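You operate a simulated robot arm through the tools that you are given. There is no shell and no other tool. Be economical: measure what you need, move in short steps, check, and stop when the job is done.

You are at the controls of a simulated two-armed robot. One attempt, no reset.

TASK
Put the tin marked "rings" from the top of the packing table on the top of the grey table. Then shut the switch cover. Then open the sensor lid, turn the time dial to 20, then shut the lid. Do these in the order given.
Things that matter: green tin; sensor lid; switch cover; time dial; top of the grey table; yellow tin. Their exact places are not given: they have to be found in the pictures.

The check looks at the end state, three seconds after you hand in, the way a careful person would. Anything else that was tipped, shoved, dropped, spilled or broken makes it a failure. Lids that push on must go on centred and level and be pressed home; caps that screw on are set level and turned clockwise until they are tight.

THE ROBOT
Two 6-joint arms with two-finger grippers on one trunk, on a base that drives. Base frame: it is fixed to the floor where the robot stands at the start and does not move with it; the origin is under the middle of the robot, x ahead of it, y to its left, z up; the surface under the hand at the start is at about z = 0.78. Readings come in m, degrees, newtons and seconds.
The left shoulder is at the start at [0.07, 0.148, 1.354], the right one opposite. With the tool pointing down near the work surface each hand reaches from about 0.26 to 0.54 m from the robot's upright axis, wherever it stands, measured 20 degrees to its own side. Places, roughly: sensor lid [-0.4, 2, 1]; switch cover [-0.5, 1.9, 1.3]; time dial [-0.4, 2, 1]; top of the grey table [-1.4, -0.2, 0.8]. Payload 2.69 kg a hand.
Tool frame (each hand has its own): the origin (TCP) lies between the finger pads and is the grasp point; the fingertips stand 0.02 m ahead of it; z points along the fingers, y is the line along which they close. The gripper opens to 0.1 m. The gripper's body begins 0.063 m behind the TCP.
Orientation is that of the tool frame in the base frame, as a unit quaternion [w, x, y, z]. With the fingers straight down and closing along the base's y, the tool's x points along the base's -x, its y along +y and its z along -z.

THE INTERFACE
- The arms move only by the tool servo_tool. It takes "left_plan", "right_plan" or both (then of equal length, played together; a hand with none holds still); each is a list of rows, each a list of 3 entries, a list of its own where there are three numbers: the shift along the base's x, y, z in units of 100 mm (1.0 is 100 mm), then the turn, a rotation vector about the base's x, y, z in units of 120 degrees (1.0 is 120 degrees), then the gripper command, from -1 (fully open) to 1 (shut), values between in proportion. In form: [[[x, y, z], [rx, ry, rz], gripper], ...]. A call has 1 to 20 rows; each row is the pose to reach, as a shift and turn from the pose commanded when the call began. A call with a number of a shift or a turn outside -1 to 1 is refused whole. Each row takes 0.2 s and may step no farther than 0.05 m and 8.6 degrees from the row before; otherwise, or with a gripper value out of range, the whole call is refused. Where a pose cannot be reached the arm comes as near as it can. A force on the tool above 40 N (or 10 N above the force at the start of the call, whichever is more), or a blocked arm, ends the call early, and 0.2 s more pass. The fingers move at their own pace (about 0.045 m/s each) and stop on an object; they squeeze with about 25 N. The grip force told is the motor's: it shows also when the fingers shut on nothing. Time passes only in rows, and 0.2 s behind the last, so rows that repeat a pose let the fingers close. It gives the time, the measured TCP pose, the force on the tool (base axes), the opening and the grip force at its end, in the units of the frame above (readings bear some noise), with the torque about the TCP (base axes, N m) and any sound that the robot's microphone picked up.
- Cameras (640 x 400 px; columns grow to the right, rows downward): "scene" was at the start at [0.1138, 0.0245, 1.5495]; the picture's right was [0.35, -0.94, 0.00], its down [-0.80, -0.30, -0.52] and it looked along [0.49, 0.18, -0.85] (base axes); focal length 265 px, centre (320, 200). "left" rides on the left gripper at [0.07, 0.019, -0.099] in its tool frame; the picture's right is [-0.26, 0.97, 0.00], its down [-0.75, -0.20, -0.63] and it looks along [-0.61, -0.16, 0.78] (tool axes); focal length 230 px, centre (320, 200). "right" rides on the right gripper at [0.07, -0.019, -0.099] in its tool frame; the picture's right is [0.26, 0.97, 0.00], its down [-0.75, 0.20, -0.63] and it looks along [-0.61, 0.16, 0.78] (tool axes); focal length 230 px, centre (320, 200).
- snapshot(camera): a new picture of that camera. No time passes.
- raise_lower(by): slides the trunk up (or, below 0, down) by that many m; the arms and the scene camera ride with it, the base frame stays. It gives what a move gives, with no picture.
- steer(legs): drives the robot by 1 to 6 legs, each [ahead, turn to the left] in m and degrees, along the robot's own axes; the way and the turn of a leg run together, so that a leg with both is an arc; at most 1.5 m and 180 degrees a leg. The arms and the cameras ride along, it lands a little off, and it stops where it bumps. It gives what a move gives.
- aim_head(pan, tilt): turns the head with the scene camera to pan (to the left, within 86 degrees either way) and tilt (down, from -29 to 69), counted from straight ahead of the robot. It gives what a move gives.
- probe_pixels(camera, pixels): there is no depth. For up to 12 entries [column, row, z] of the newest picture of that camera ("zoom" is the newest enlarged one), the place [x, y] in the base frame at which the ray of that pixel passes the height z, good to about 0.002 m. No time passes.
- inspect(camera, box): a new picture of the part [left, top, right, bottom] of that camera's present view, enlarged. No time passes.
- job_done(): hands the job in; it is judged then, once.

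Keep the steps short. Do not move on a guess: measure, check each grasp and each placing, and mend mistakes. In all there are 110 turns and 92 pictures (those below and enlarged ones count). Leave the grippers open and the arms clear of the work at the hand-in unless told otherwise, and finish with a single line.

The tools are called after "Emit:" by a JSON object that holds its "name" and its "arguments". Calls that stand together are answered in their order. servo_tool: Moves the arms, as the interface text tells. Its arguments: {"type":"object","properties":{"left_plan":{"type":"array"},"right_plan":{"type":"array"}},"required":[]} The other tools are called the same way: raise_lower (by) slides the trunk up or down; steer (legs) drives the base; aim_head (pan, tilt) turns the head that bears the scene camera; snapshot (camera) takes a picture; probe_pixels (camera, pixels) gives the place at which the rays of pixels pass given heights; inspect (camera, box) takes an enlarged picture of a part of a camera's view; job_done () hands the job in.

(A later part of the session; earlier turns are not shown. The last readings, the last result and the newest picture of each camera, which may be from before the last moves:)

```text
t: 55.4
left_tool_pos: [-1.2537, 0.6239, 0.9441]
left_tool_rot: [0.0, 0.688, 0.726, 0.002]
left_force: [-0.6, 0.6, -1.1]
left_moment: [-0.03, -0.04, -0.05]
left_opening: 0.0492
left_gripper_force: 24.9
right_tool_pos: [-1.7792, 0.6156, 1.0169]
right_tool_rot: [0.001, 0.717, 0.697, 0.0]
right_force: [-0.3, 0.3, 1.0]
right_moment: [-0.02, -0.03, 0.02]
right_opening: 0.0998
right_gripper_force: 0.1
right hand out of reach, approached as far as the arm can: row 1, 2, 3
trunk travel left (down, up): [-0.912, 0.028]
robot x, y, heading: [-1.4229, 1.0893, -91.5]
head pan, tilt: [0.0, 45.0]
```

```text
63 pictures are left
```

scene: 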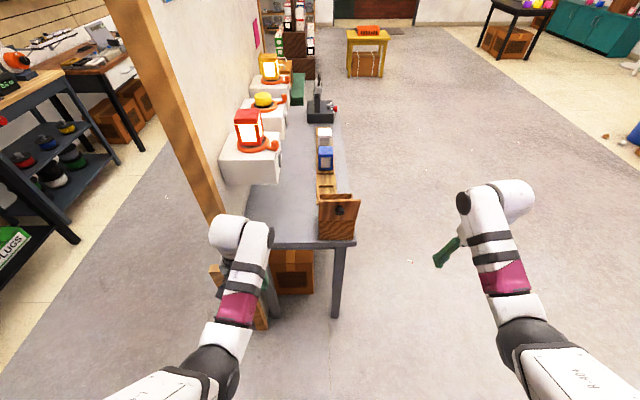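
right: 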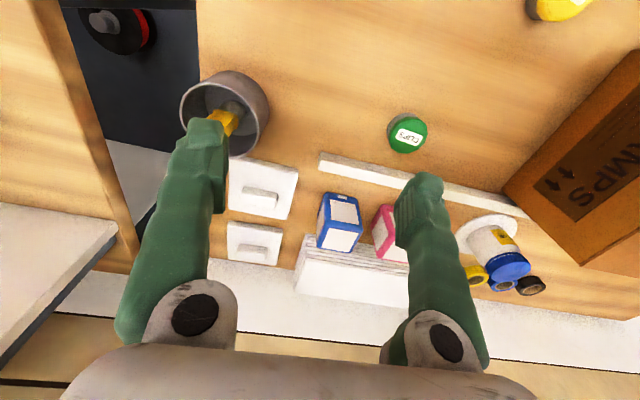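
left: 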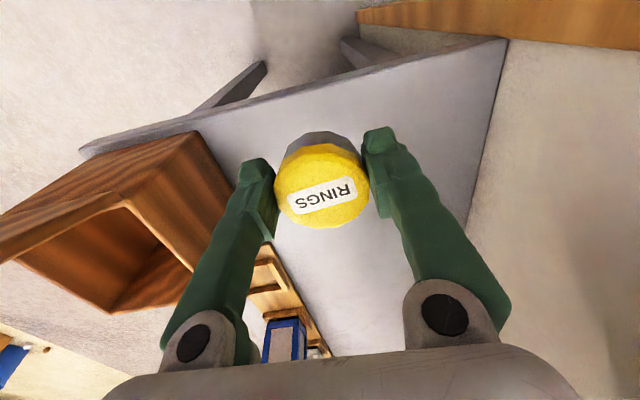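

I'll tuck the right hand back a little more, then drive around to the far side: turn right 41°, go 0.85 m, turn left to -90°, go 0.45 m.

Emit:
{"name": "servo_tool", "arguments": {"right_plan": [[[-0.1, 0.3, 0], [0, 0, 0], -1], [[-0.2, 0.6, 0], [0, 0, 0], -1], [[-0.2, 0.9, 0], [0, 0, 0], -1]]}}

Emit:
{"name": "steer", "arguments": {"legs": [[0, -41], [0.85, 0], [0, 42], [0.4, 0]]}}

Emit:
{"name": "aim_head", "arguments": {"pan": 60, "tilt": 40}}

Emit:
{"name": "snapshot", "arguments": {"camera": "scene"}}

```text
t: 56.2
left_tool_pos: [-1.2535, 0.623, 0.9432]
left_tool_rot: [0.0, 0.688, 0.726, 0.0]
left_force: [-0.4, 0.7, -0.9]
left_moment: [-0.01, 0.02, 0.0]
left_opening: 0.0494
left_gripper_force: 24.4
right_tool_pos: [-1.8146, 0.7019, 0.9993]
right_tool_rot: [0.003, 0.717, 0.697, 0.0]
right_force: [0.3, -0.3, 0.0]
right_moment: [0.02, 0.0, -0.03]
right_opening: 0.0999
right_gripper_force: 0.1
right hand out of reach, approached as far as the arm can: row 1, 2, 3
trunk travel left (down, up): [-0.912, 0.028]
robot x, y, heading: [-1.4221, 1.0874, -91.3]
head pan, tilt: [0.0, 45.0]
```

```text
t: 66.7
left_tool_pos: [-1.8361, -0.4009, 0.9428]
left_tool_rot: [-0.001, 0.683, 0.731, 0.001]
left_force: [0.2, 0.0, -0.7]
left_moment: [-0.02, 0.03, 0.03]
left_opening: 0.0493
left_gripper_force: 24.8
right_tool_pos: [-2.3985, -0.3305, 1.0004]
right_tool_rot: [0.002, 0.713, 0.701, 0.0]
right_force: [-0.3, 0.4, 0.1]
right_moment: [-0.05, 0.02, 0.02]
right_opening: 0.1001
right_gripper_force: 0.1
trunk travel left (down, up): [-0.912, 0.028]
robot x, y, heading: [-2.0099, 0.0574, -90.3]
head pan, tilt: [0.0, 45.0]
```

```text
t: 68.0
left_tool_pos: [-1.8371, -0.4032, 0.9425]
left_tool_rot: [0.0, 0.683, 0.731, 0.001]
left_force: [0.3, 1.2, -1.0]
left_moment: [0.01, 0.01, 0.03]
left_opening: 0.0494
left_gripper_force: 24.4
right_tool_pos: [-2.3996, -0.3329, 1.0004]
right_tool_rot: [0.001, 0.712, 0.702, 0.0]
right_force: [1.1, 0.5, -0.4]
right_moment: [0.0, 0.01, 0.0]
right_opening: 0.0999
right_gripper_force: 0.0
trunk travel left (down, up): [-0.912, 0.028]
robot x, y, heading: [-2.0114, 0.0572, -90.6]
head pan, tilt: [60.0, 40.0]
```

```text
62 pictures are left
```

scene: 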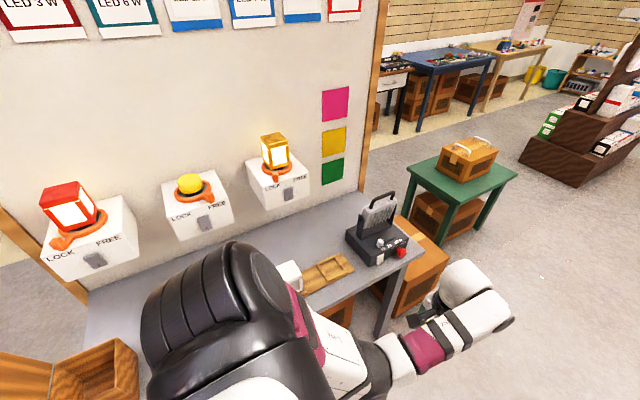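

The far side is clear. I'll go 0.12 m farther, turn to face the table, and look.

Emit:
{"name": "steer", "arguments": {"legs": [[0.12, 0], [0, 90]]}}

Emit:
{"name": "aim_head", "arguments": {"pan": 0, "tilt": 50}}

Emit:
{"name": "snapshot", "arguments": {"camera": "scene"}}

Emit:
{"name": "snapshot", "arguments": {"camera": "left"}}

```text
t: 73.2
left_tool_pos: [-1.5572, 0.1272, 0.9438]
left_tool_rot: [-0.001, -0.049, 0.999, 0.001]
left_force: [-0.2, -0.6, -1.4]
left_moment: [-0.02, 0.01, -0.04]
left_opening: 0.049
left_gripper_force: 25.0
right_tool_pos: [-1.6112, -0.4382, 0.9997]
right_tool_rot: [0.001, -0.007, 1.0, 0.001]
right_force: [-0.2, -0.4, 0.7]
right_moment: [0.03, 0.02, -0.01]
right_opening: 0.1
right_gripper_force: 0.1
trunk travel left (down, up): [-0.912, 0.028]
robot x, y, heading: [-2.0185, -0.0611, 1.3]
head pan, tilt: [60.0, 40.0]
```

```text
t: 74.5
left_tool_pos: [-1.5575, 0.1284, 0.9416]
left_tool_rot: [-0.002, -0.049, 0.999, 0.0]
left_force: [-0.4, 0.4, 0.4]
left_moment: [-0.04, -0.03, -0.03]
left_opening: 0.0491
left_gripper_force: 25.4
right_tool_pos: [-1.6118, -0.4382, 0.9983]
right_tool_rot: [0.001, -0.007, 1.0, 0.001]
right_force: [0.1, -0.5, 0.9]
right_moment: [-0.03, 0.02, 0.02]
right_opening: 0.1
right_gripper_force: 0.1
trunk travel left (down, up): [-0.912, 0.028]
robot x, y, heading: [-2.0165, -0.063, 1.3]
head pan, tilt: [0.0, 50.0]
```

```text
61 pictures are left
```

scene: 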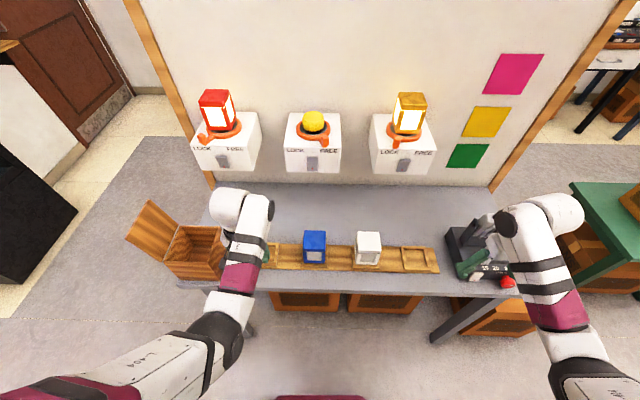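

```text
60 pictures are left
```

left: 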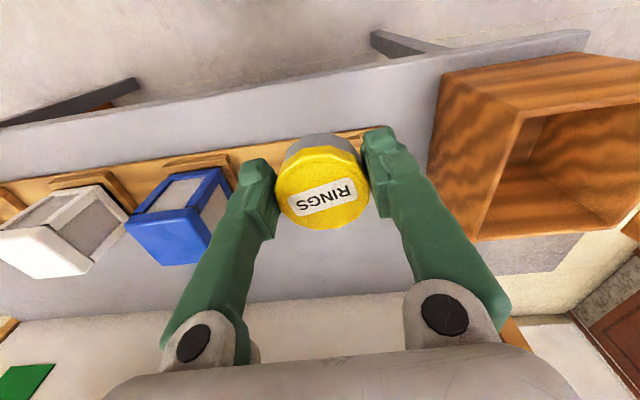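

I have a clear view now. I'll measure the strip between the trays and the lamp boxes, and the device near the right hand.

Emit:
{"name": "probe_pixels", "arguments": {"camera": "scene", "pixels": [[275, 243, 0.78], [275, 243, 0.79], [410, 247, 0.79], [290, 172, 0.95], [256, 170, 0.95], [340, 172, 0.95], [225, 228, 0.88], [280, 293, 0.78], [222, 276, 0.78], [304, 236, 0.86]]}}

Emit:
{"name": "inspect", "arguments": {"camera": "scene", "box": [420, 160, 600, 310]}}

Emit:
{"name": "snapshot", "arguments": {"camera": "right"}}

```text
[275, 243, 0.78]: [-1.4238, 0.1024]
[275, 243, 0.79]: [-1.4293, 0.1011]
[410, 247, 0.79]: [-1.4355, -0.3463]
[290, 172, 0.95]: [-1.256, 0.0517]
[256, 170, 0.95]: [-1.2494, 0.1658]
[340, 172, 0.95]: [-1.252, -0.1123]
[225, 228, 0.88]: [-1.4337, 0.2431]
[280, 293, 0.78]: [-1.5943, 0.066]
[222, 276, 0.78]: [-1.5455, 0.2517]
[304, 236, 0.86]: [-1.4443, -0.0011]
```

```text
2.67 times, centred on (510, 235) of scene
```

zoom: 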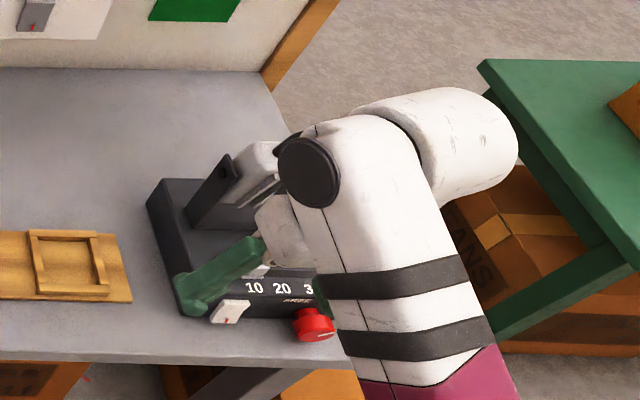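

```text
58 pictures are left
```

right: 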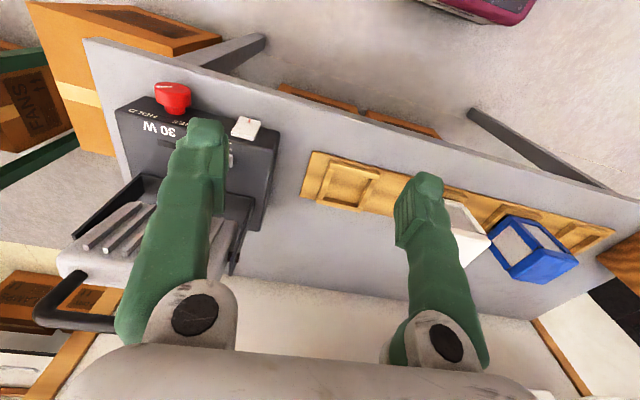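

The right hand would pass over the device's raised lid if I drove ahead. I'll bring it inward by 0.1 m first.

Emit:
{"name": "servo_tool", "arguments": {"right_plan": [[[0, 0.35, 0], [0, 0, 0], -1], [[0, 0.7, 0], [0, 0, 0], -1], [[0, 1.0, 0], [0, 0, 0], -1]]}}

```text
t: 75.2
left_tool_pos: [-1.5572, 0.1287, 0.9435]
left_tool_rot: [-0.001, -0.049, 0.999, 0.0]
left_force: [-0.5, 0.8, 0.2]
left_moment: [0.01, 0.0, 0.02]
left_opening: 0.0489
left_gripper_force: 24.4
right_tool_pos: [-1.5963, -0.341, 0.961]
right_tool_rot: [0.001, -0.007, 1.0, -0.001]
right_force: [0.1, 0.5, 0.2]
right_moment: [-0.02, 0.02, -0.01]
right_opening: 0.1001
right_gripper_force: 0.1
right hand out of reach, approached as far as the arm can: row 1, 2, 3
trunk travel left (down, up): [-0.912, 0.028]
robot x, y, heading: [-2.012, -0.0657, 1.1]
head pan, tilt: [0.0, 50.0]
```

Good. Next I'll drive ahead 0.12 m and check.

Emit:
{"name": "steer", "arguments": {"legs": [[0.12, 0]]}}

Emit:
{"name": "snapshot", "arguments": {"camera": "left"}}

Emit:
{"name": "snapshot", "arguments": {"camera": "scene"}}

```text
t: 76.5
left_tool_pos: [-1.4472, 0.1293, 0.9473]
left_tool_rot: [0.004, -0.049, 0.999, 0.0]
left_force: [-1.3, -0.1, -0.4]
left_moment: [-0.01, -0.05, 0.04]
left_opening: 0.0494
left_gripper_force: 25.0
right_tool_pos: [-1.487, -0.342, 0.9649]
right_tool_rot: [0.006, -0.007, 1.0, 0.002]
right_force: [-0.7, 0.5, 0.1]
right_moment: [0.03, -0.09, -0.01]
right_opening: 0.1
right_gripper_force: 0.0
trunk travel left (down, up): [-0.912, 0.028]
robot x, y, heading: [-1.8946, -0.0581, 1.1]
head pan, tilt: [0.0, 50.0]
```

```text
57 pictures are left
```

left: 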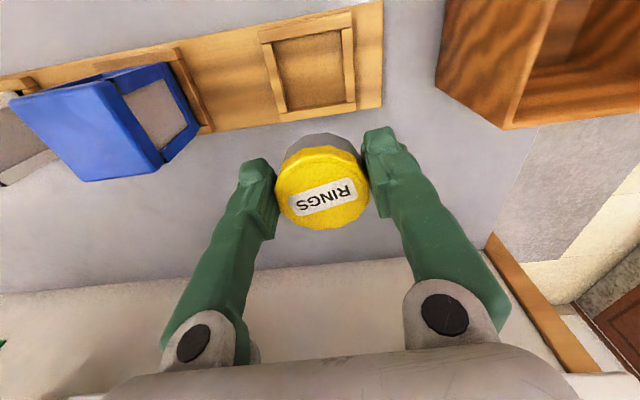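

```text
56 pictures are left
```

scene: 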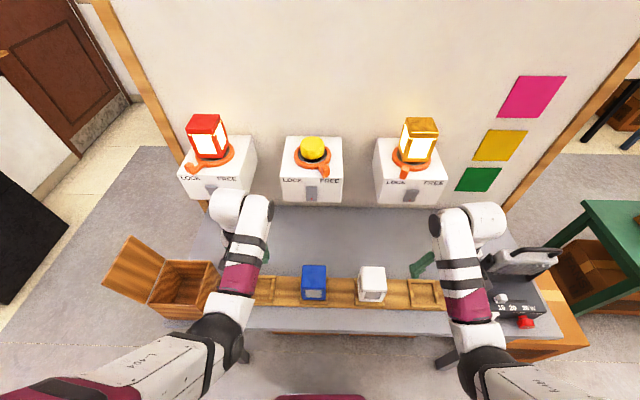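

I'll move left hand 63 mm ahead to x≈-1.384, then descend 0.1 m.

Emit:
{"name": "servo_tool", "arguments": {"left_plan": [[[0.35, 0, 0], [0, 0, 0], 1], [[0.65, -0.05, 0], [0, 0, 0], 1], [[0.65, -0.05, -0.35], [0, 0, 0], 1], [[0.65, -0.05, -0.7], [0, 0, 0], 1], [[0.65, -0.05, -1.0], [0, 0, 0], 1], [[0.65, -0.05, -1.0], [0, 0, 0], 1]]}}

Emit:
{"name": "snapshot", "arguments": {"camera": "left"}}

```text
t: 77.9
left_tool_pos: [-1.3841, 0.1287, 0.8491]
left_tool_rot: [-0.001, -0.049, 0.999, -0.001]
left_force: [0.0, -0.2, -1.0]
left_moment: [-0.01, 0.06, 0.0]
left_opening: 0.049
left_gripper_force: 24.6
left hand out of reach, approached as far as the arm can: row 5, 6
right_tool_pos: [-1.48, -0.3406, 0.9609]
right_tool_rot: [0.001, -0.006, 1.0, 0.001]
right_force: [-0.3, 0.7, -0.1]
right_moment: [-0.01, -0.01, -0.01]
right_opening: 0.1002
right_gripper_force: 0.0
trunk travel left (down, up): [-0.912, 0.028]
robot x, y, heading: [-1.8905, -0.0624, 0.9]
head pan, tilt: [0.0, 50.0]
```

```text
55 pictures are left
```

left: 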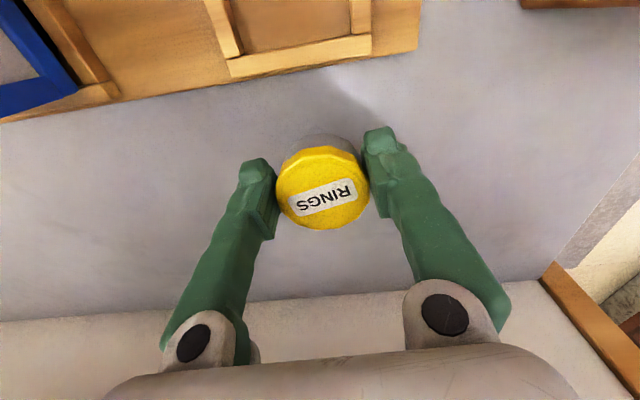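

The arm is at its reach limit, so I'll lower the trunk 37 mm instead.

Emit:
{"name": "raise_lower", "arguments": {"by": -0.037}}

```text
t: 78.7
left_tool_pos: [-1.3816, 0.1292, 0.8123]
left_tool_rot: [0.0, -0.049, 0.999, 0.0]
left_force: [-0.3, -0.8, -1.1]
left_moment: [0.0, -0.01, 0.02]
left_opening: 0.0494
left_gripper_force: 25.2
right_tool_pos: [-1.4791, -0.3413, 0.9234]
right_tool_rot: [0.001, -0.006, 1.0, 0.0]
right_force: [-0.1, 0.1, -0.1]
right_moment: [0.0, 0.01, 0.0]
right_opening: 0.1
right_gripper_force: 0.1
trunk travel left (down, up): [-0.875, 0.065]
robot x, y, heading: [-1.8962, -0.0614, 1.1]
head pan, tilt: [0.0, 50.0]
```

Emit:
{"name": "raise_lower", "arguments": {"by": -0.005}}

Emit:
{"name": "snapshot", "arguments": {"camera": "left"}}

```text
t: 79.2
left_tool_pos: [-1.3822, 0.1289, 0.8082]
left_tool_rot: [-0.001, -0.048, 0.999, 0.001]
left_force: [-0.3, 0.0, -1.6]
left_moment: [-0.03, -0.02, -0.03]
left_opening: 0.0489
left_gripper_force: 25.2
right_tool_pos: [-1.4794, -0.342, 0.9176]
right_tool_rot: [0.001, -0.006, 1.0, 0.001]
right_force: [0.3, 0.0, -0.1]
right_moment: [-0.01, 0.0, 0.01]
right_opening: 0.1002
right_gripper_force: 0.1
trunk travel left (down, up): [-0.87, 0.07]
robot x, y, heading: [-1.8922, -0.06, 1.1]
head pan, tilt: [0.0, 50.0]
```

```text
54 pictures are left
```

left: 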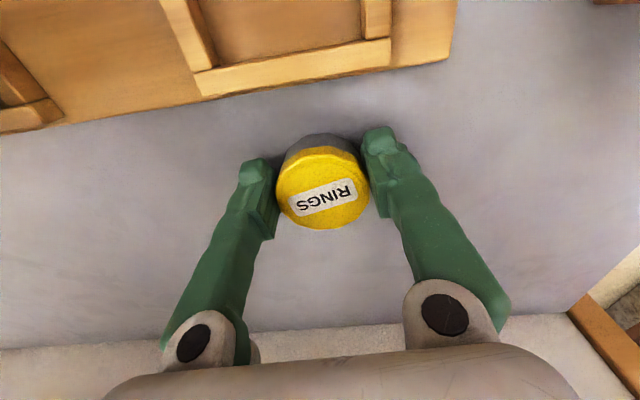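

Emit:
{"name": "raise_lower", "arguments": {"by": -0.003}}

```text
t: 79.8
left_tool_pos: [-1.3825, 0.1285, 0.807]
left_tool_rot: [0.0, -0.049, 0.999, 0.001]
left_force: [-0.6, 0.6, 12.0]
left_moment: [0.0, -0.04, -0.01]
left_opening: 0.0491
left_gripper_force: 24.9
right_tool_pos: [-1.4805, -0.3416, 0.9162]
right_tool_rot: [0.003, -0.007, 1.0, 0.001]
right_force: [-0.7, 0.7, 0.5]
right_moment: [0.02, 0.02, 0.0]
right_opening: 0.0999
right_gripper_force: 0.0
trunk travel left (down, up): [-0.867, 0.073]
robot x, y, heading: [-1.892, -0.0601, 1.3]
head pan, tilt: [0.0, 50.0]
```

It's in contact at 12 N. I'll release.

Emit:
{"name": "servo_tool", "arguments": {"left_plan": [[[0, 0, 0], [0, 0, 0], 0], [[0, 0, 0], [0, 0, 0], -0.7], [[0, 0, 0], [0, 0, 0], -0.7], [[0, 0, 0], [0, 0, 0], -0.7]]}}

Emit:
{"name": "raise_lower", "arguments": {"by": 0.1}}

Emit:
{"name": "snapshot", "arguments": {"camera": "left"}}

```text
t: 80.8
left_tool_pos: [-1.3825, 0.1284, 0.8051]
left_tool_rot: [0.0, -0.049, 0.999, 0.001]
left_force: [-0.1, 0.3, -0.4]
left_moment: [0.01, 0.01, 0.01]
left_opening: 0.0849
left_gripper_force: 0.1
right_tool_pos: [-1.4788, -0.3412, 0.9156]
right_tool_rot: [0.001, -0.006, 1.0, 0.0]
right_force: [-0.1, -0.3, 0.1]
right_moment: [0.03, 0.02, -0.02]
right_opening: 0.0999
right_gripper_force: 0.0
trunk travel left (down, up): [-0.867, 0.073]
robot x, y, heading: [-1.8917, -0.0591, 1.3]
head pan, tilt: [0.0, 50.0]
```

```text
t: 81.9
left_tool_pos: [-1.3823, 0.1287, 0.8772]
left_tool_rot: [-0.001, -0.049, 0.999, 0.0]
left_force: [0.6, 0.0, 0.3]
left_moment: [0.0, 0.0, -0.02]
left_opening: 0.0853
left_gripper_force: 0.0
right_tool_pos: [-1.4791, -0.3405, 0.9876]
right_tool_rot: [0.001, -0.007, 1.0, 0.001]
right_force: [-0.2, -0.5, -0.1]
right_moment: [0.03, 0.03, -0.01]
right_opening: 0.0998
right_gripper_force: 0.0
right hand out of reach, approached as far as the arm can: row 1
trunk travel left (down, up): [-0.94, 0.0]
robot x, y, heading: [-1.8935, -0.0595, 0.8]
head pan, tilt: [0.0, 50.0]
```

```text
53 pictures are left
```

left: 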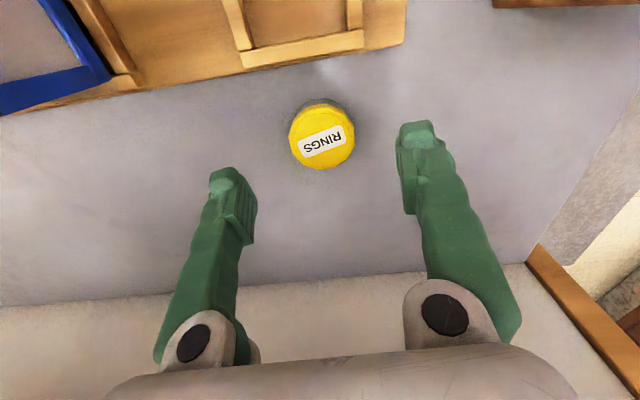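

The tin stands on the table. I'll raise the left hand, back the robot out, then turn toward the wall panel.

Emit:
{"name": "servo_tool", "arguments": {"left_plan": [[[-0.1, 0, 0.4], [0, 0, 0], -1], [[-0.3, 0, 0.8], [0, 0, 0], -1]]}}

Emit:
{"name": "steer", "arguments": {"legs": [[-0.25, 0]]}}

Emit:
{"name": "snapshot", "arguments": {"camera": "scene"}}

```text
t: 82.5
left_tool_pos: [-1.414, 0.1306, 0.9577]
left_tool_rot: [-0.001, -0.049, 0.999, 0.0]
left_force: [-0.4, 0.3, -0.8]
left_moment: [0.03, -0.06, 0.01]
left_opening: 0.1001
left_gripper_force: 0.1
right_tool_pos: [-1.4809, -0.3424, 0.9887]
right_tool_rot: [0.002, -0.006, 1.0, 0.001]
right_force: [0.9, 0.3, 0.8]
right_moment: [0.01, -0.03, 0.0]
right_opening: 0.1001
right_gripper_force: 0.0
trunk travel left (down, up): [-0.94, 0.0]
robot x, y, heading: [-1.8965, -0.059, 1.1]
head pan, tilt: [0.0, 50.0]
```

```text
t: 84.3
left_tool_pos: [-1.6589, 0.1271, 0.955]
left_tool_rot: [-0.003, -0.051, 0.999, 0.0]
left_force: [1.1, -0.7, -0.7]
left_moment: [0.0, 0.01, 0.0]
left_opening: 0.1001
left_gripper_force: 0.0
right_tool_pos: [-1.7243, -0.3451, 0.9874]
right_tool_rot: [0.0, -0.008, 1.0, 0.002]
right_force: [-0.1, 0.0, -0.4]
right_moment: [-0.01, 0.02, 0.0]
right_opening: 0.1
right_gripper_force: 0.2
trunk travel left (down, up): [-0.94, 0.0]
robot x, y, heading: [-2.1443, -0.0655, 1.3]
head pan, tilt: [0.0, 50.0]
```

```text
52 pictures are left
```

scene: 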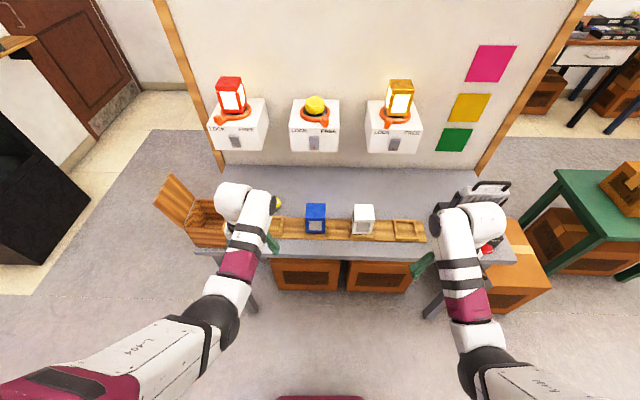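

Everything is in place. I'll drive back around to the wall panel at about (-0.45, 2.0), stopping partway to look.

Emit:
{"name": "steer", "arguments": {"legs": [[0, 89], [0.4, 0], [0, -40], [0.95, 0], [0, -30], [0.9, 0]]}}

Emit:
{"name": "aim_head", "arguments": {"pan": 45, "tilt": 20}}

Emit:
{"name": "snapshot", "arguments": {"camera": "scene"}}

```text
t: 102.8
left_tool_pos: [-0.2829, 1.7043, 0.9581]
left_tool_rot: [0.001, -0.215, 0.977, 0.0]
left_force: [0.0, -0.3, -0.7]
left_moment: [-0.01, -0.01, 0.0]
left_opening: 0.0998
left_gripper_force: 0.1
right_tool_pos: [-0.1904, 1.237, 0.989]
right_tool_rot: [0.002, -0.172, 0.985, 0.001]
right_force: [-0.1, 0.1, 0.1]
right_moment: [-0.02, -0.02, 0.02]
right_opening: 0.1
right_gripper_force: 0.1
trunk travel left (down, up): [-0.94, 0.0]
robot x, y, heading: [-0.6772, 1.365, 20.3]
head pan, tilt: [0.0, 50.0]
```

```text
t: 103.9
left_tool_pos: [-0.2827, 1.7042, 0.9579]
left_tool_rot: [-0.001, -0.214, 0.977, -0.001]
left_force: [-0.2, 0.9, -0.1]
left_moment: [-0.01, 0.03, -0.01]
left_opening: 0.0996
left_gripper_force: 0.1
right_tool_pos: [-0.1892, 1.2368, 0.9877]
right_tool_rot: [0.001, -0.172, 0.985, 0.001]
right_force: [-0.1, -0.6, -0.4]
right_moment: [-0.03, 0.02, 0.03]
right_opening: 0.1001
right_gripper_force: 0.1
trunk travel left (down, up): [-0.94, 0.0]
robot x, y, heading: [-0.6749, 1.3653, 20.3]
head pan, tilt: [45.0, 20.0]
```

```text
51 pictures are left
```

scene: 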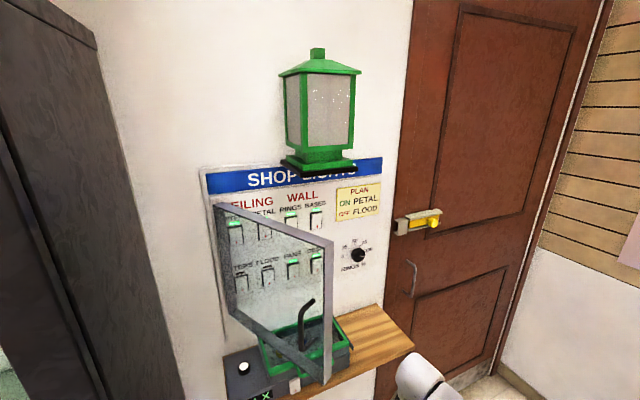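

I'm close to the shelf with the left hand. I'll back off, go to about (-0.45, 1.2), and face the panel squarely.

Emit:
{"name": "steer", "arguments": {"legs": [[-0.2, 0], [0, -33], [0.42, 0], [0, 103]]}}

Emit:
{"name": "aim_head", "arguments": {"pan": 0, "tilt": 25}}

Emit:
{"name": "snapshot", "arguments": {"camera": "scene"}}

Emit:
{"name": "inspect", "arguments": {"camera": "scene", "box": [220, 100, 440, 300]}}

```text
t: 113.7
left_tool_pos: [-0.6538, 1.6807, 0.9574]
left_tool_rot: [0.0, 0.75, -0.662, 0.0]
left_force: [-0.2, 0.0, 0.6]
left_moment: [0.01, 0.0, -0.02]
left_opening: 0.1
left_gripper_force: 0.1
right_tool_pos: [-0.1787, 1.6264, 0.9889]
right_tool_rot: [0.0, 0.72, -0.694, 0.0]
right_force: [-0.6, 0.0, -0.1]
right_moment: [-0.01, -0.02, -0.01]
right_opening: 0.1
right_gripper_force: 0.0
trunk travel left (down, up): [-0.94, 0.0]
robot x, y, heading: [-0.45, 1.2021, 92.4]
head pan, tilt: [45.0, 20.0]
```

```text
t: 114.8
left_tool_pos: [-0.6524, 1.6811, 0.9576]
left_tool_rot: [0.001, 0.749, -0.662, 0.001]
left_force: [-0.6, 0.1, -0.1]
left_moment: [-0.02, -0.01, 0.02]
left_opening: 0.0999
left_gripper_force: 0.0
right_tool_pos: [-0.1806, 1.6266, 0.9878]
right_tool_rot: [0.001, 0.72, -0.693, -0.002]
right_force: [0.9, -0.6, 0.2]
right_moment: [-0.04, -0.01, 0.02]
right_opening: 0.1001
right_gripper_force: 0.0
trunk travel left (down, up): [-0.94, 0.0]
robot x, y, heading: [-0.4469, 1.2054, 92.5]
head pan, tilt: [0.0, 25.0]
```

```text
50 pictures are left
```

scene: 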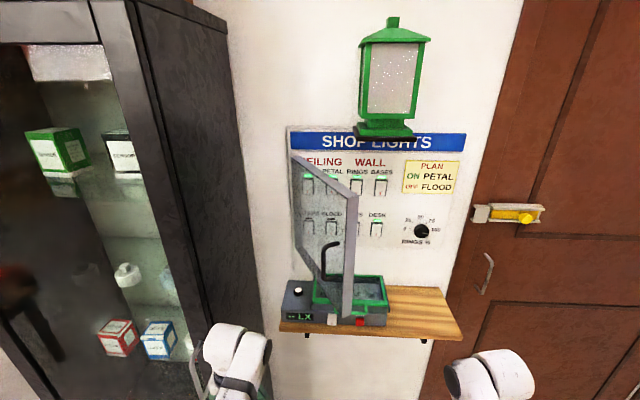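

```text
2.00 times, centred on (330, 200) of scene
```

zoom: 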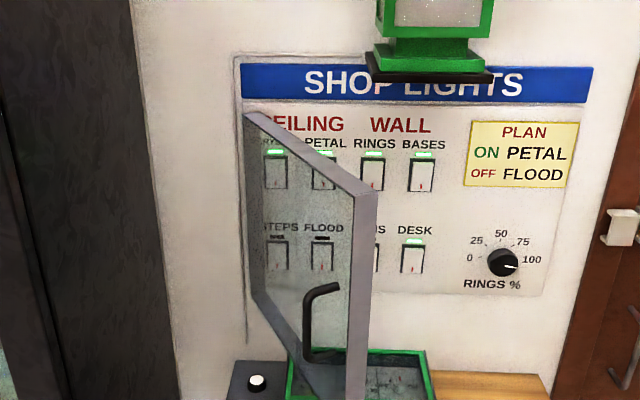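

The switch cover is hinged on its left at px 292. It stands open toward me, with its free edge at px 352. Next I'll tilt the head down to find the wall's foot and fix depths.

Emit:
{"name": "aim_head", "arguments": {"pan": 0, "tilt": 48}}

Emit:
{"name": "snapshot", "arguments": {"camera": "scene"}}

Emit:
{"name": "snapshot", "arguments": {"camera": "left"}}

```text
t: 115.7
left_tool_pos: [-0.6527, 1.681, 0.9574]
left_tool_rot: [0.0, 0.749, -0.662, 0.0]
left_force: [0.7, 0.2, 0.3]
left_moment: [0.02, 0.01, -0.03]
left_opening: 0.1
left_gripper_force: 0.1
right_tool_pos: [-0.1793, 1.6258, 0.9886]
right_tool_rot: [0.0, 0.721, -0.693, -0.001]
right_force: [0.3, 0.0, -0.4]
right_moment: [0.01, -0.01, 0.0]
right_opening: 0.1
right_gripper_force: 0.0
trunk travel left (down, up): [-0.94, 0.0]
robot x, y, heading: [-0.4501, 1.2039, 92.7]
head pan, tilt: [0.0, 48.0]
```

```text
48 pictures are left
```

scene: 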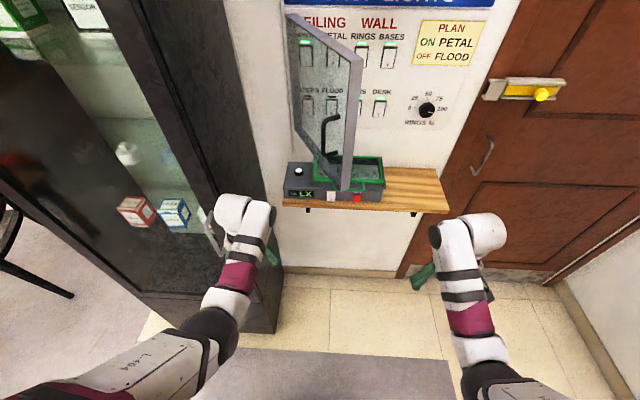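

```text
47 pictures are left
```

left: 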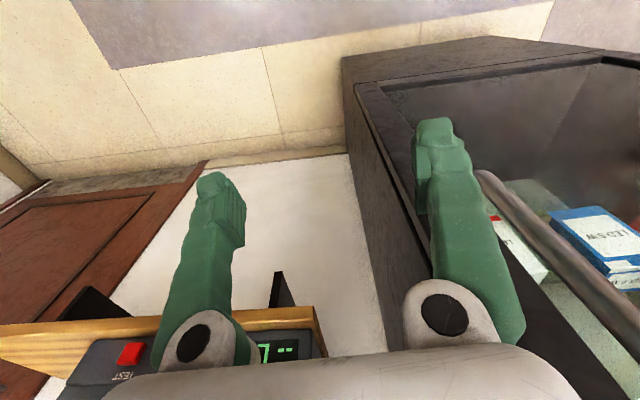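

Probe the wall's foot, the cabinet's foot, and the shelf.

Emit:
{"name": "probe_pixels", "arguments": {"camera": "scene", "pixels": [[360, 270, 0], [330, 275, 0], [276, 332, 0], [282, 270, 0], [285, 205, 1.0], [445, 212, 1.0], [285, 205, 0.95], [390, 170, 1.0], [357, 198, 1.05], [345, 190, 1.1], [358, 60, 1.4]]}}

Emit:
{"name": "probe_pixels", "arguments": {"camera": "left", "pixels": [[342, 58, 0], [352, 155, 0], [320, 310, 0.95], [320, 310, 0.98], [470, 180, 0.9], [500, 220, 0.95]]}}

```text
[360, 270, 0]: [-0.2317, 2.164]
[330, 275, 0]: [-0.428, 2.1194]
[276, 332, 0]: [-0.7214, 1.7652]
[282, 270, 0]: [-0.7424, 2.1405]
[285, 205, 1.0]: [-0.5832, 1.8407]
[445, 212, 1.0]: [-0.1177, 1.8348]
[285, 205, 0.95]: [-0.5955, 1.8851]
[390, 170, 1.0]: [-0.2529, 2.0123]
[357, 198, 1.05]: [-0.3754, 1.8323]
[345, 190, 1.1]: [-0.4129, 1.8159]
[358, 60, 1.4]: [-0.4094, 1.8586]
```

```text
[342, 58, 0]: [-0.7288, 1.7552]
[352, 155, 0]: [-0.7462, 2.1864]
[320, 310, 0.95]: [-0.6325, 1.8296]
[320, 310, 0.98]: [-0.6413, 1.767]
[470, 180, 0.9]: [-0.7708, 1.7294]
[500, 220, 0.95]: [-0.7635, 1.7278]
```

The wall is at y≈2.13, the shelf top at z≈0.905 with its front at y≈1.93, and the cabinet corner at (-0.725, 1.76). The cover's hinge is near (-0.58, 2.11), and its free edge is near (-0.40, 1.84), z from 1.01 to 1.36. I'll raise the left hand and pitch it to point at the wall with the fingers shut.

Emit:
{"name": "servo_tool", "arguments": {"left_plan": [[[0.1, -0.3, 0.2], [0, 0, -0.03], 1], [[0.2, -0.6, 0.4], [0, 0, -0.059], 1], [[0.3, -0.8, 0.6], [0.06, 0, -0.059], 1], [[0.4, -0.8, 0.8], [0.12, 0, -0.059], 1]]}}

Emit:
{"name": "servo_tool", "arguments": {"left_plan": [[[0, 0.1, 0.2], [0.07, 0, 0], 1], [[0, 0.3, 0.4], [0.14, 0, 0], 1], [[0, 0.5, 0.6], [0.21, 0, 0], 1], [[0, 0.7, 0.8], [0.28, 0, 0], 1], [[0, 0.9, 0.9], [0.35, 0, 0], 1]]}}

Emit:
{"name": "snapshot", "arguments": {"camera": "scene"}}

```text
t: 116.6
left_tool_pos: [-0.7053, 1.6048, 1.0288]
left_tool_rot: [0.0, 0.712, -0.69, -0.129]
left_force: [-0.6, 0.3, -0.6]
left_moment: [0.04, -0.01, -0.02]
left_opening: 0.0189
left_gripper_force: 0.1
left hand out of reach, approached as far as the arm can: row 4
right_tool_pos: [-0.1815, 1.6256, 0.9898]
right_tool_rot: [-0.001, 0.721, -0.693, -0.001]
right_force: [0.0, 0.1, -1.0]
right_moment: [-0.01, -0.03, 0.04]
right_opening: 0.1003
right_gripper_force: 0.1
trunk travel left (down, up): [-0.94, 0.0]
robot x, y, heading: [-0.4494, 1.2051, 92.8]
head pan, tilt: [0.0, 48.0]
stopped in row 4 (left hand): the arm was blocked; the commanded pose is now the measured one
```

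```text
t: 117.8
left_tool_pos: [-0.7233, 1.6977, 1.125]
left_tool_rot: [-0.238, 0.655, -0.6, -0.393]
left_force: [-0.5, 0.1, -0.7]
left_moment: [0.01, 0.01, -0.03]
left_opening: 0.0
left_gripper_force: 24.8
right_tool_pos: [-0.18, 1.6256, 0.9889]
right_tool_rot: [0.0, 0.721, -0.693, 0.0]
right_force: [0.5, -0.1, -0.2]
right_moment: [0.0, -0.03, 0.03]
right_opening: 0.0997
right_gripper_force: 0.1
trunk travel left (down, up): [-0.94, 0.0]
robot x, y, heading: [-0.4519, 1.2038, 92.5]
head pan, tilt: [0.0, 48.0]
```

```text
46 pictures are left
```

scene: 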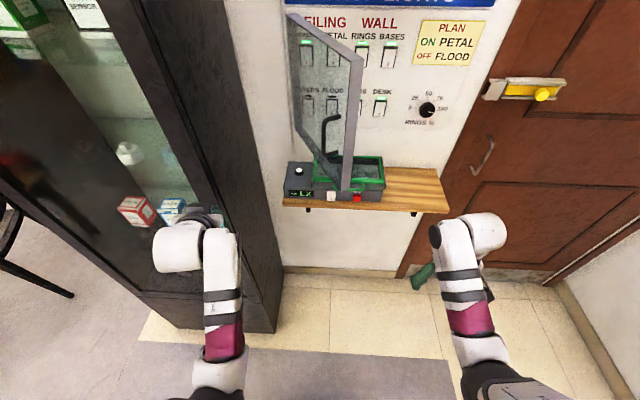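

The hand is halfway pitched. I'll finish pitching to horizontal while moving right, away from the cabinet.

Emit:
{"name": "servo_tool", "arguments": {"left_plan": [[[0.3, -0.1, 0.2], [0.06, 0, -0.024], 1], [[0.55, -0.1, 0.4], [0.12, 0, -0.047], 1], [[0.75, -0.1, 0.6], [0.18, 0, -0.071], 1], [[0.9, 0, 0.8], [0.24, 0, -0.095], 1], [[1.0, 0.0, 0.95], [0.298, 0, -0.118], 1], [[1.0, 0.0, 0.95], [0.298, 0, -0.118], 1]]}}

Emit:
{"name": "snapshot", "arguments": {"camera": "scene"}}

Emit:
{"name": "snapshot", "arguments": {"camera": "left"}}

```text
t: 118.3
left_tool_pos: [-0.7349, 1.6918, 1.1506]
left_tool_rot: [0.247, -0.595, 0.608, 0.464]
left_force: [0.1, 1.0, -0.2]
left_moment: [0.05, 0.02, -0.01]
left_opening: 0.0
left_gripper_force: 24.7
left hand out of reach, approached as far as the arm can: row 1, 2
right_tool_pos: [-0.1795, 1.6248, 0.9904]
right_tool_rot: [-0.001, 0.72, -0.693, -0.001]
right_force: [-0.1, -0.8, -0.3]
right_moment: [0.01, -0.02, 0.02]
right_opening: 0.1
right_gripper_force: 0.0
trunk travel left (down, up): [-0.94, 0.0]
robot x, y, heading: [-0.4507, 1.2069, 92.7]
head pan, tilt: [0.0, 48.0]
stopped in row 2 (left hand): the arm was blocked; the commanded pose is now the measured one
```

```text
45 pictures are left
```

scene: 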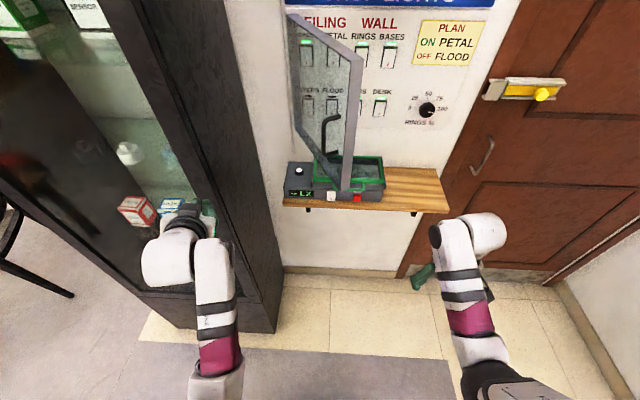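

```text
44 pictures are left
```

left: 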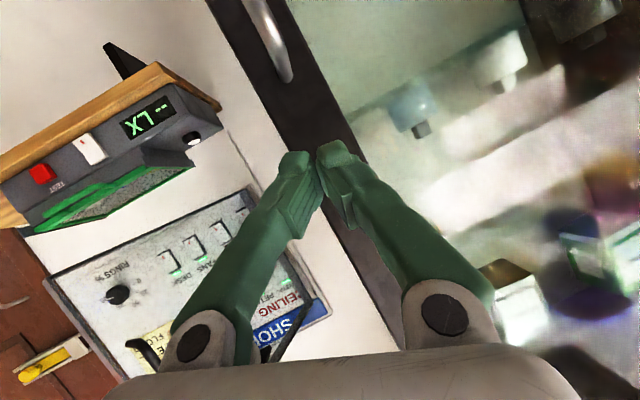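

The left arm can't fold inward here. Putting the robot about 0.2 m to the right gives the left hand a natural reach to the cover. I'll shift the base.

Emit:
{"name": "steer", "arguments": {"legs": [[-0.2, 0], [0, -45], [0.28, 0], [0, 43]]}}

Emit:
{"name": "aim_head", "arguments": {"pan": 15, "tilt": 35}}

Emit:
{"name": "snapshot", "arguments": {"camera": "scene"}}

```text
t: 125.5
left_tool_pos: [-0.5119, 1.7127, 1.1498]
left_tool_rot: [0.259, -0.581, 0.621, 0.459]
left_force: [0.4, 0.0, -0.6]
left_moment: [0.01, -0.01, 0.02]
left_opening: 0.0001
left_gripper_force: 24.9
right_tool_pos: [0.0395, 1.6198, 0.9882]
right_tool_rot: [0.001, -0.705, 0.709, 0.001]
right_force: [0.1, -0.5, -0.3]
right_moment: [-0.01, 0.01, 0.03]
right_opening: 0.1001
right_gripper_force: 0.0
trunk travel left (down, up): [-0.94, 0.0]
robot x, y, heading: [-0.2541, 1.2079, 90.1]
head pan, tilt: [0.0, 48.0]
```

```text
t: 126.2
left_tool_pos: [-0.5119, 1.7125, 1.1505]
left_tool_rot: [0.259, -0.581, 0.622, 0.458]
left_force: [-0.4, 0.0, -0.5]
left_moment: [-0.01, 0.02, -0.03]
left_opening: 0.0
left_gripper_force: 24.7
right_tool_pos: [0.0389, 1.6208, 0.9877]
right_tool_rot: [0.0, -0.705, 0.709, 0.0]
right_force: [-0.6, -1.1, 0.2]
right_moment: [0.01, 0.0, -0.01]
right_opening: 0.1002
right_gripper_force: 0.0
trunk travel left (down, up): [-0.94, 0.0]
robot x, y, heading: [-0.2493, 1.2053, 90.2]
head pan, tilt: [15.0, 35.0]
```

```text
43 pictures are left
```

scene: 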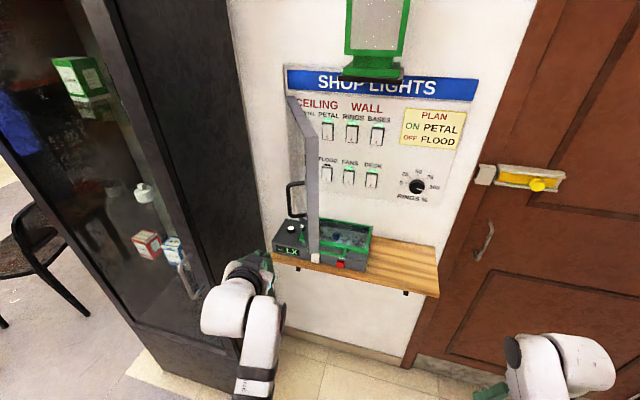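

From two views, the hinge is at (-0.58, 2.11), the free edge at (-0.41, 1.80), and the cover is 0.36 m wide. The hand is on its outer side. I'll now pitch the hand to horizontal and raise it.

Emit:
{"name": "servo_tool", "arguments": {"left_plan": [[[-0.05, 0.05, 0.2], [0.056, 0, -0.026], 1], [[-0.1, 0.1, 0.4], [0.112, 0, -0.052], 1], [[-0.1, 0.15, 0.6], [0.168, 0, -0.079], 1], [[-0.1, 0.2, 0.8], [0.224, 0, -0.105], 1], [[-0.1, 0.2, 0.9], [0.224, 0, -0.105], 1]]}}

Emit:
{"name": "snapshot", "arguments": {"camera": "scene"}}

Emit:
{"name": "snapshot", "arguments": {"camera": "left"}}

```text
t: 127.5
left_tool_pos: [-0.5228, 1.7325, 1.2402]
left_tool_rot: [0.435, -0.433, 0.558, 0.558]
left_force: [-1.1, -1.0, -0.5]
left_moment: [0.0, -0.01, 0.04]
left_opening: 0.0004
left_gripper_force: 24.6
right_tool_pos: [0.0388, 1.6203, 0.9878]
right_tool_rot: [0.001, -0.705, 0.709, 0.001]
right_force: [-0.4, -0.5, -0.5]
right_moment: [0.01, -0.01, 0.02]
right_opening: 0.1003
right_gripper_force: 0.0
trunk travel left (down, up): [-0.94, 0.0]
robot x, y, heading: [-0.251, 1.2104, 90.1]
head pan, tilt: [15.0, 35.0]
```

```text
42 pictures are left
```

scene: 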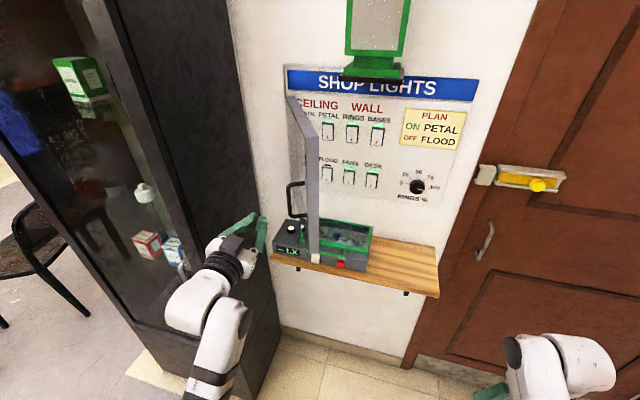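

```text
41 pictures are left
```

left: 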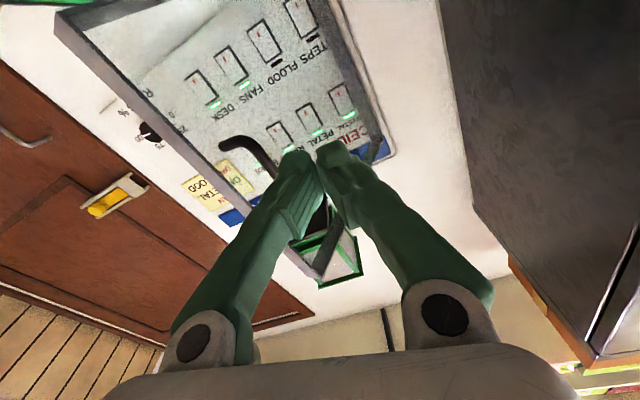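

The hand is level at (-0.523, 1.733, 1.24). The handle spans z 1.04–1.18, so I'll push above it at z≈1.28. First I'll raise and drive ahead 0.12 m.

Emit:
{"name": "servo_tool", "arguments": {"left_plan": [[[0, 0, 0.2], [0, 0, 0], 1], [[0, 0, 0.4], [0, 0, 0], 1]]}}

Emit:
{"name": "steer", "arguments": {"legs": [[0.12, 0]]}}

Emit:
{"name": "snapshot", "arguments": {"camera": "left"}}

Emit:
{"name": "snapshot", "arguments": {"camera": "scene"}}

```text
t: 128.1
left_tool_pos: [-0.5226, 1.7339, 1.2794]
left_tool_rot: [0.435, -0.434, 0.558, 0.558]
left_force: [0.3, 0.1, 0.7]
left_moment: [0.04, 0.01, 0.01]
left_opening: 0.0002
left_gripper_force: 24.9
right_tool_pos: [0.0388, 1.6202, 0.9891]
right_tool_rot: [0.0, -0.706, 0.708, 0.001]
right_force: [0.5, -0.4, 0.0]
right_moment: [-0.02, 0.03, -0.01]
right_opening: 0.0998
right_gripper_force: 0.0
trunk travel left (down, up): [-0.94, 0.0]
robot x, y, heading: [-0.2487, 1.2131, 90.0]
head pan, tilt: [15.0, 35.0]
```

```text
t: 129.3
left_tool_pos: [-0.5231, 1.8407, 1.2857]
left_tool_rot: [0.437, -0.432, 0.554, 0.562]
left_force: [0.6, -1.4, -0.2]
left_moment: [-0.01, -0.01, 0.02]
left_opening: 0.0
left_gripper_force: 25.0
right_tool_pos: [0.0377, 1.7302, 0.9919]
right_tool_rot: [0.003, -0.704, 0.71, 0.003]
right_force: [0.2, -0.3, 0.4]
right_moment: [0.08, -0.02, 0.0]
right_opening: 0.1002
right_gripper_force: 0.0
trunk travel left (down, up): [-0.94, 0.0]
robot x, y, heading: [-0.2502, 1.3339, 90.0]
head pan, tilt: [15.0, 35.0]
```

```text
40 pictures are left
```

left: 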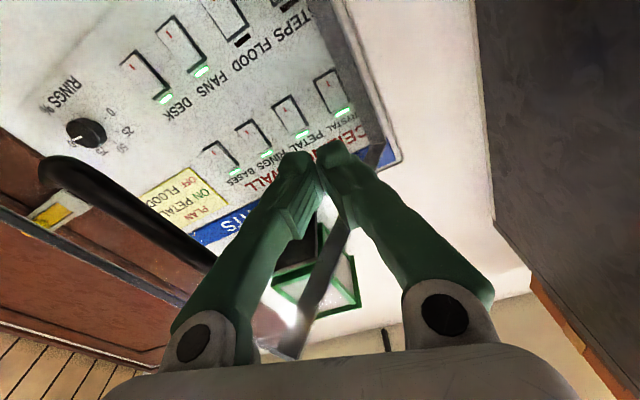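

```text
39 pictures are left
```

scene: 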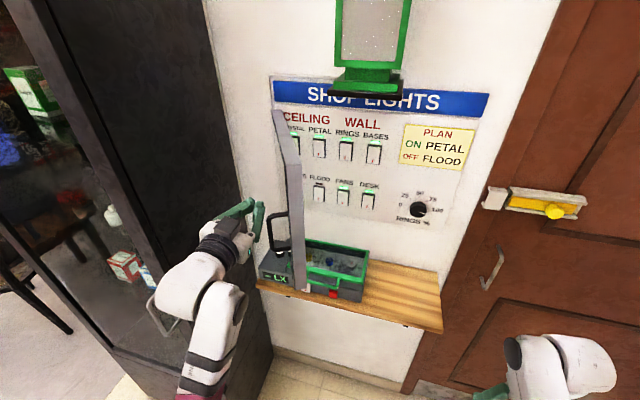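

The fingers are beside the cover's outer face. I'll start sweeping right to swing the cover.

Emit:
{"name": "servo_tool", "arguments": {"left_plan": [[[0.28, 0.05, 0], [0, 0, 0], 1], [[0.5, 0.14, 0], [0, 0, 0], 1], [[0.7, 0.25, 0], [0, 0, 0], 1], [[0.88, 0.38, 0], [0, 0, 0], 1], [[1.0, 0.47, 0], [0, 0, 0], 1]]}}

Emit:
{"name": "snapshot", "arguments": {"camera": "scene"}}

```text
t: 130.5
left_tool_pos: [-0.4671, 1.8976, 1.2807]
left_tool_rot: [0.378, -0.405, 0.576, 0.601]
left_force: [-0.3, 0.2, 0.2]
left_moment: [0.01, 0.03, -0.01]
left_opening: 0.0001
left_gripper_force: 24.8
right_tool_pos: [0.0381, 1.7392, 0.9888]
right_tool_rot: [0.0, -0.705, 0.709, 0.0]
right_force: [-0.4, -0.3, -0.1]
right_moment: [0.01, 0.01, 0.0]
right_opening: 0.1001
right_gripper_force: 0.0
trunk travel left (down, up): [-0.94, 0.0]
robot x, y, heading: [-0.252, 1.3297, 90.3]
head pan, tilt: [15.0, 35.0]
stopped in row 5 (left hand): the arm was blocked; the commanded pose is now the measured one
```

```text
38 pictures are left
```

scene: 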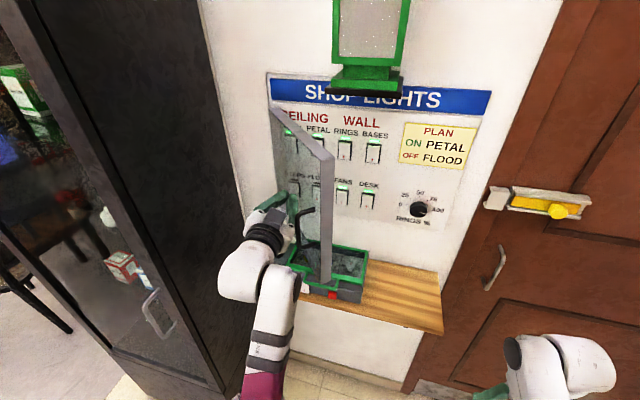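

The cover is swinging, but the arm reached its inward limit. Turning the base a little right carries the hand along the cover's arc, so I'll do that.

Emit:
{"name": "steer", "arguments": {"legs": [[0, -10]]}}

Emit:
{"name": "snapshot", "arguments": {"camera": "scene"}}

```text
t: 131.6
left_tool_pos: [-0.3707, 1.9275, 1.2766]
left_tool_rot: [0.428, -0.357, 0.608, 0.565]
left_force: [-1.0, 0.7, -0.3]
left_moment: [0.01, 0.02, -0.03]
left_opening: 0.0
left_gripper_force: 25.0
right_tool_pos: [0.1024, 1.6839, 0.9896]
right_tool_rot: [0.001, -0.641, 0.767, -0.001]
right_force: [-0.1, -0.2, -0.2]
right_moment: [0.01, -0.03, 0.0]
right_opening: 0.0998
right_gripper_force: 0.0
trunk travel left (down, up): [-0.94, 0.0]
robot x, y, heading: [-0.2492, 1.3295, 80.3]
head pan, tilt: [15.0, 35.0]
```

```text
37 pictures are left
```

scene: 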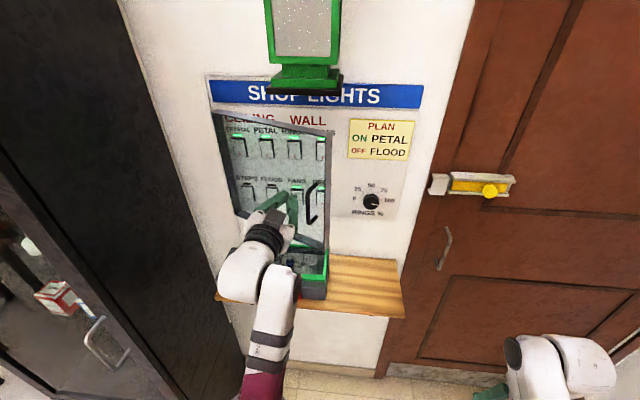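

The cover is mostly shut. I'll push straight to the wall in small steps; it stops on force.

Emit:
{"name": "servo_tool", "arguments": {"left_plan": [[[0, 0.25, 0], [0, 0, 0], 1], [[0, 0.5, 0], [0, 0, 0], 1], [[0, 0.75, 0], [0, 0, 0], 1], [[0, 1.0, 0], [0, 0, 0], 1]]}}

Emit:
{"name": "snapshot", "arguments": {"camera": "scene"}}

```text
t: 132.6
left_tool_pos: [-0.3677, 2.0295, 1.2769]
left_tool_rot: [0.427, -0.356, 0.609, 0.566]
left_force: [-0.7, -0.2, -1.1]
left_moment: [0.02, 0.02, 0.04]
left_opening: 0.0003
left_gripper_force: 25.3
right_tool_pos: [0.1046, 1.6834, 0.9878]
right_tool_rot: [-0.001, -0.642, 0.767, 0.0]
right_force: [-0.1, 1.3, 0.0]
right_moment: [-0.03, -0.01, 0.01]
right_opening: 0.0999
right_gripper_force: 0.1
trunk travel left (down, up): [-0.94, 0.0]
robot x, y, heading: [-0.2512, 1.3295, 80.4]
head pan, tilt: [15.0, 35.0]
```

```text
36 pictures are left
```

scene: 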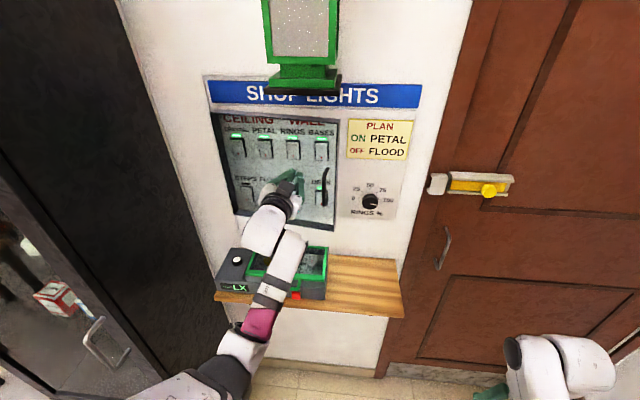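

It looks shut. I'll press a bit further until there's a firm contact force.

Emit:
{"name": "servo_tool", "arguments": {"left_plan": [[[0, 0.1, 0], [0, 0, 0], 1], [[0, 0.2, 0], [0, 0, 0], 1], [[0, 0.3, 0], [0, 0, 0], 1], [[0, 0.4, 0], [0, 0, 0], 1], [[0, 0.5, 0], [0, 0, 0], 1], [[0, 0.6, 0], [0, 0, 0], 1]]}}

```text
t: 133.9
left_tool_pos: [-0.3683, 2.0659, 1.2797]
left_tool_rot: [0.426, -0.356, 0.608, 0.567]
left_force: [1.1, -29.6, 1.8]
left_moment: [-0.09, 0.1, 0.24]
left_opening: 0.0
left_gripper_force: 25.1
right_tool_pos: [0.1029, 1.6737, 0.9907]
right_tool_rot: [0.005, -0.642, 0.767, 0.006]
right_force: [0.2, 1.1, -0.3]
right_moment: [0.02, 0.0, -0.01]
right_opening: 0.0998
right_gripper_force: 0.1
trunk travel left (down, up): [-0.94, 0.0]
robot x, y, heading: [-0.2503, 1.329, 80.6]
head pan, tilt: [15.0, 35.0]
stopped in row 6 (left hand): the force on the tool passed its limit at 46 N (the readings are from after the stop); the commanded pose is now the measured one
```

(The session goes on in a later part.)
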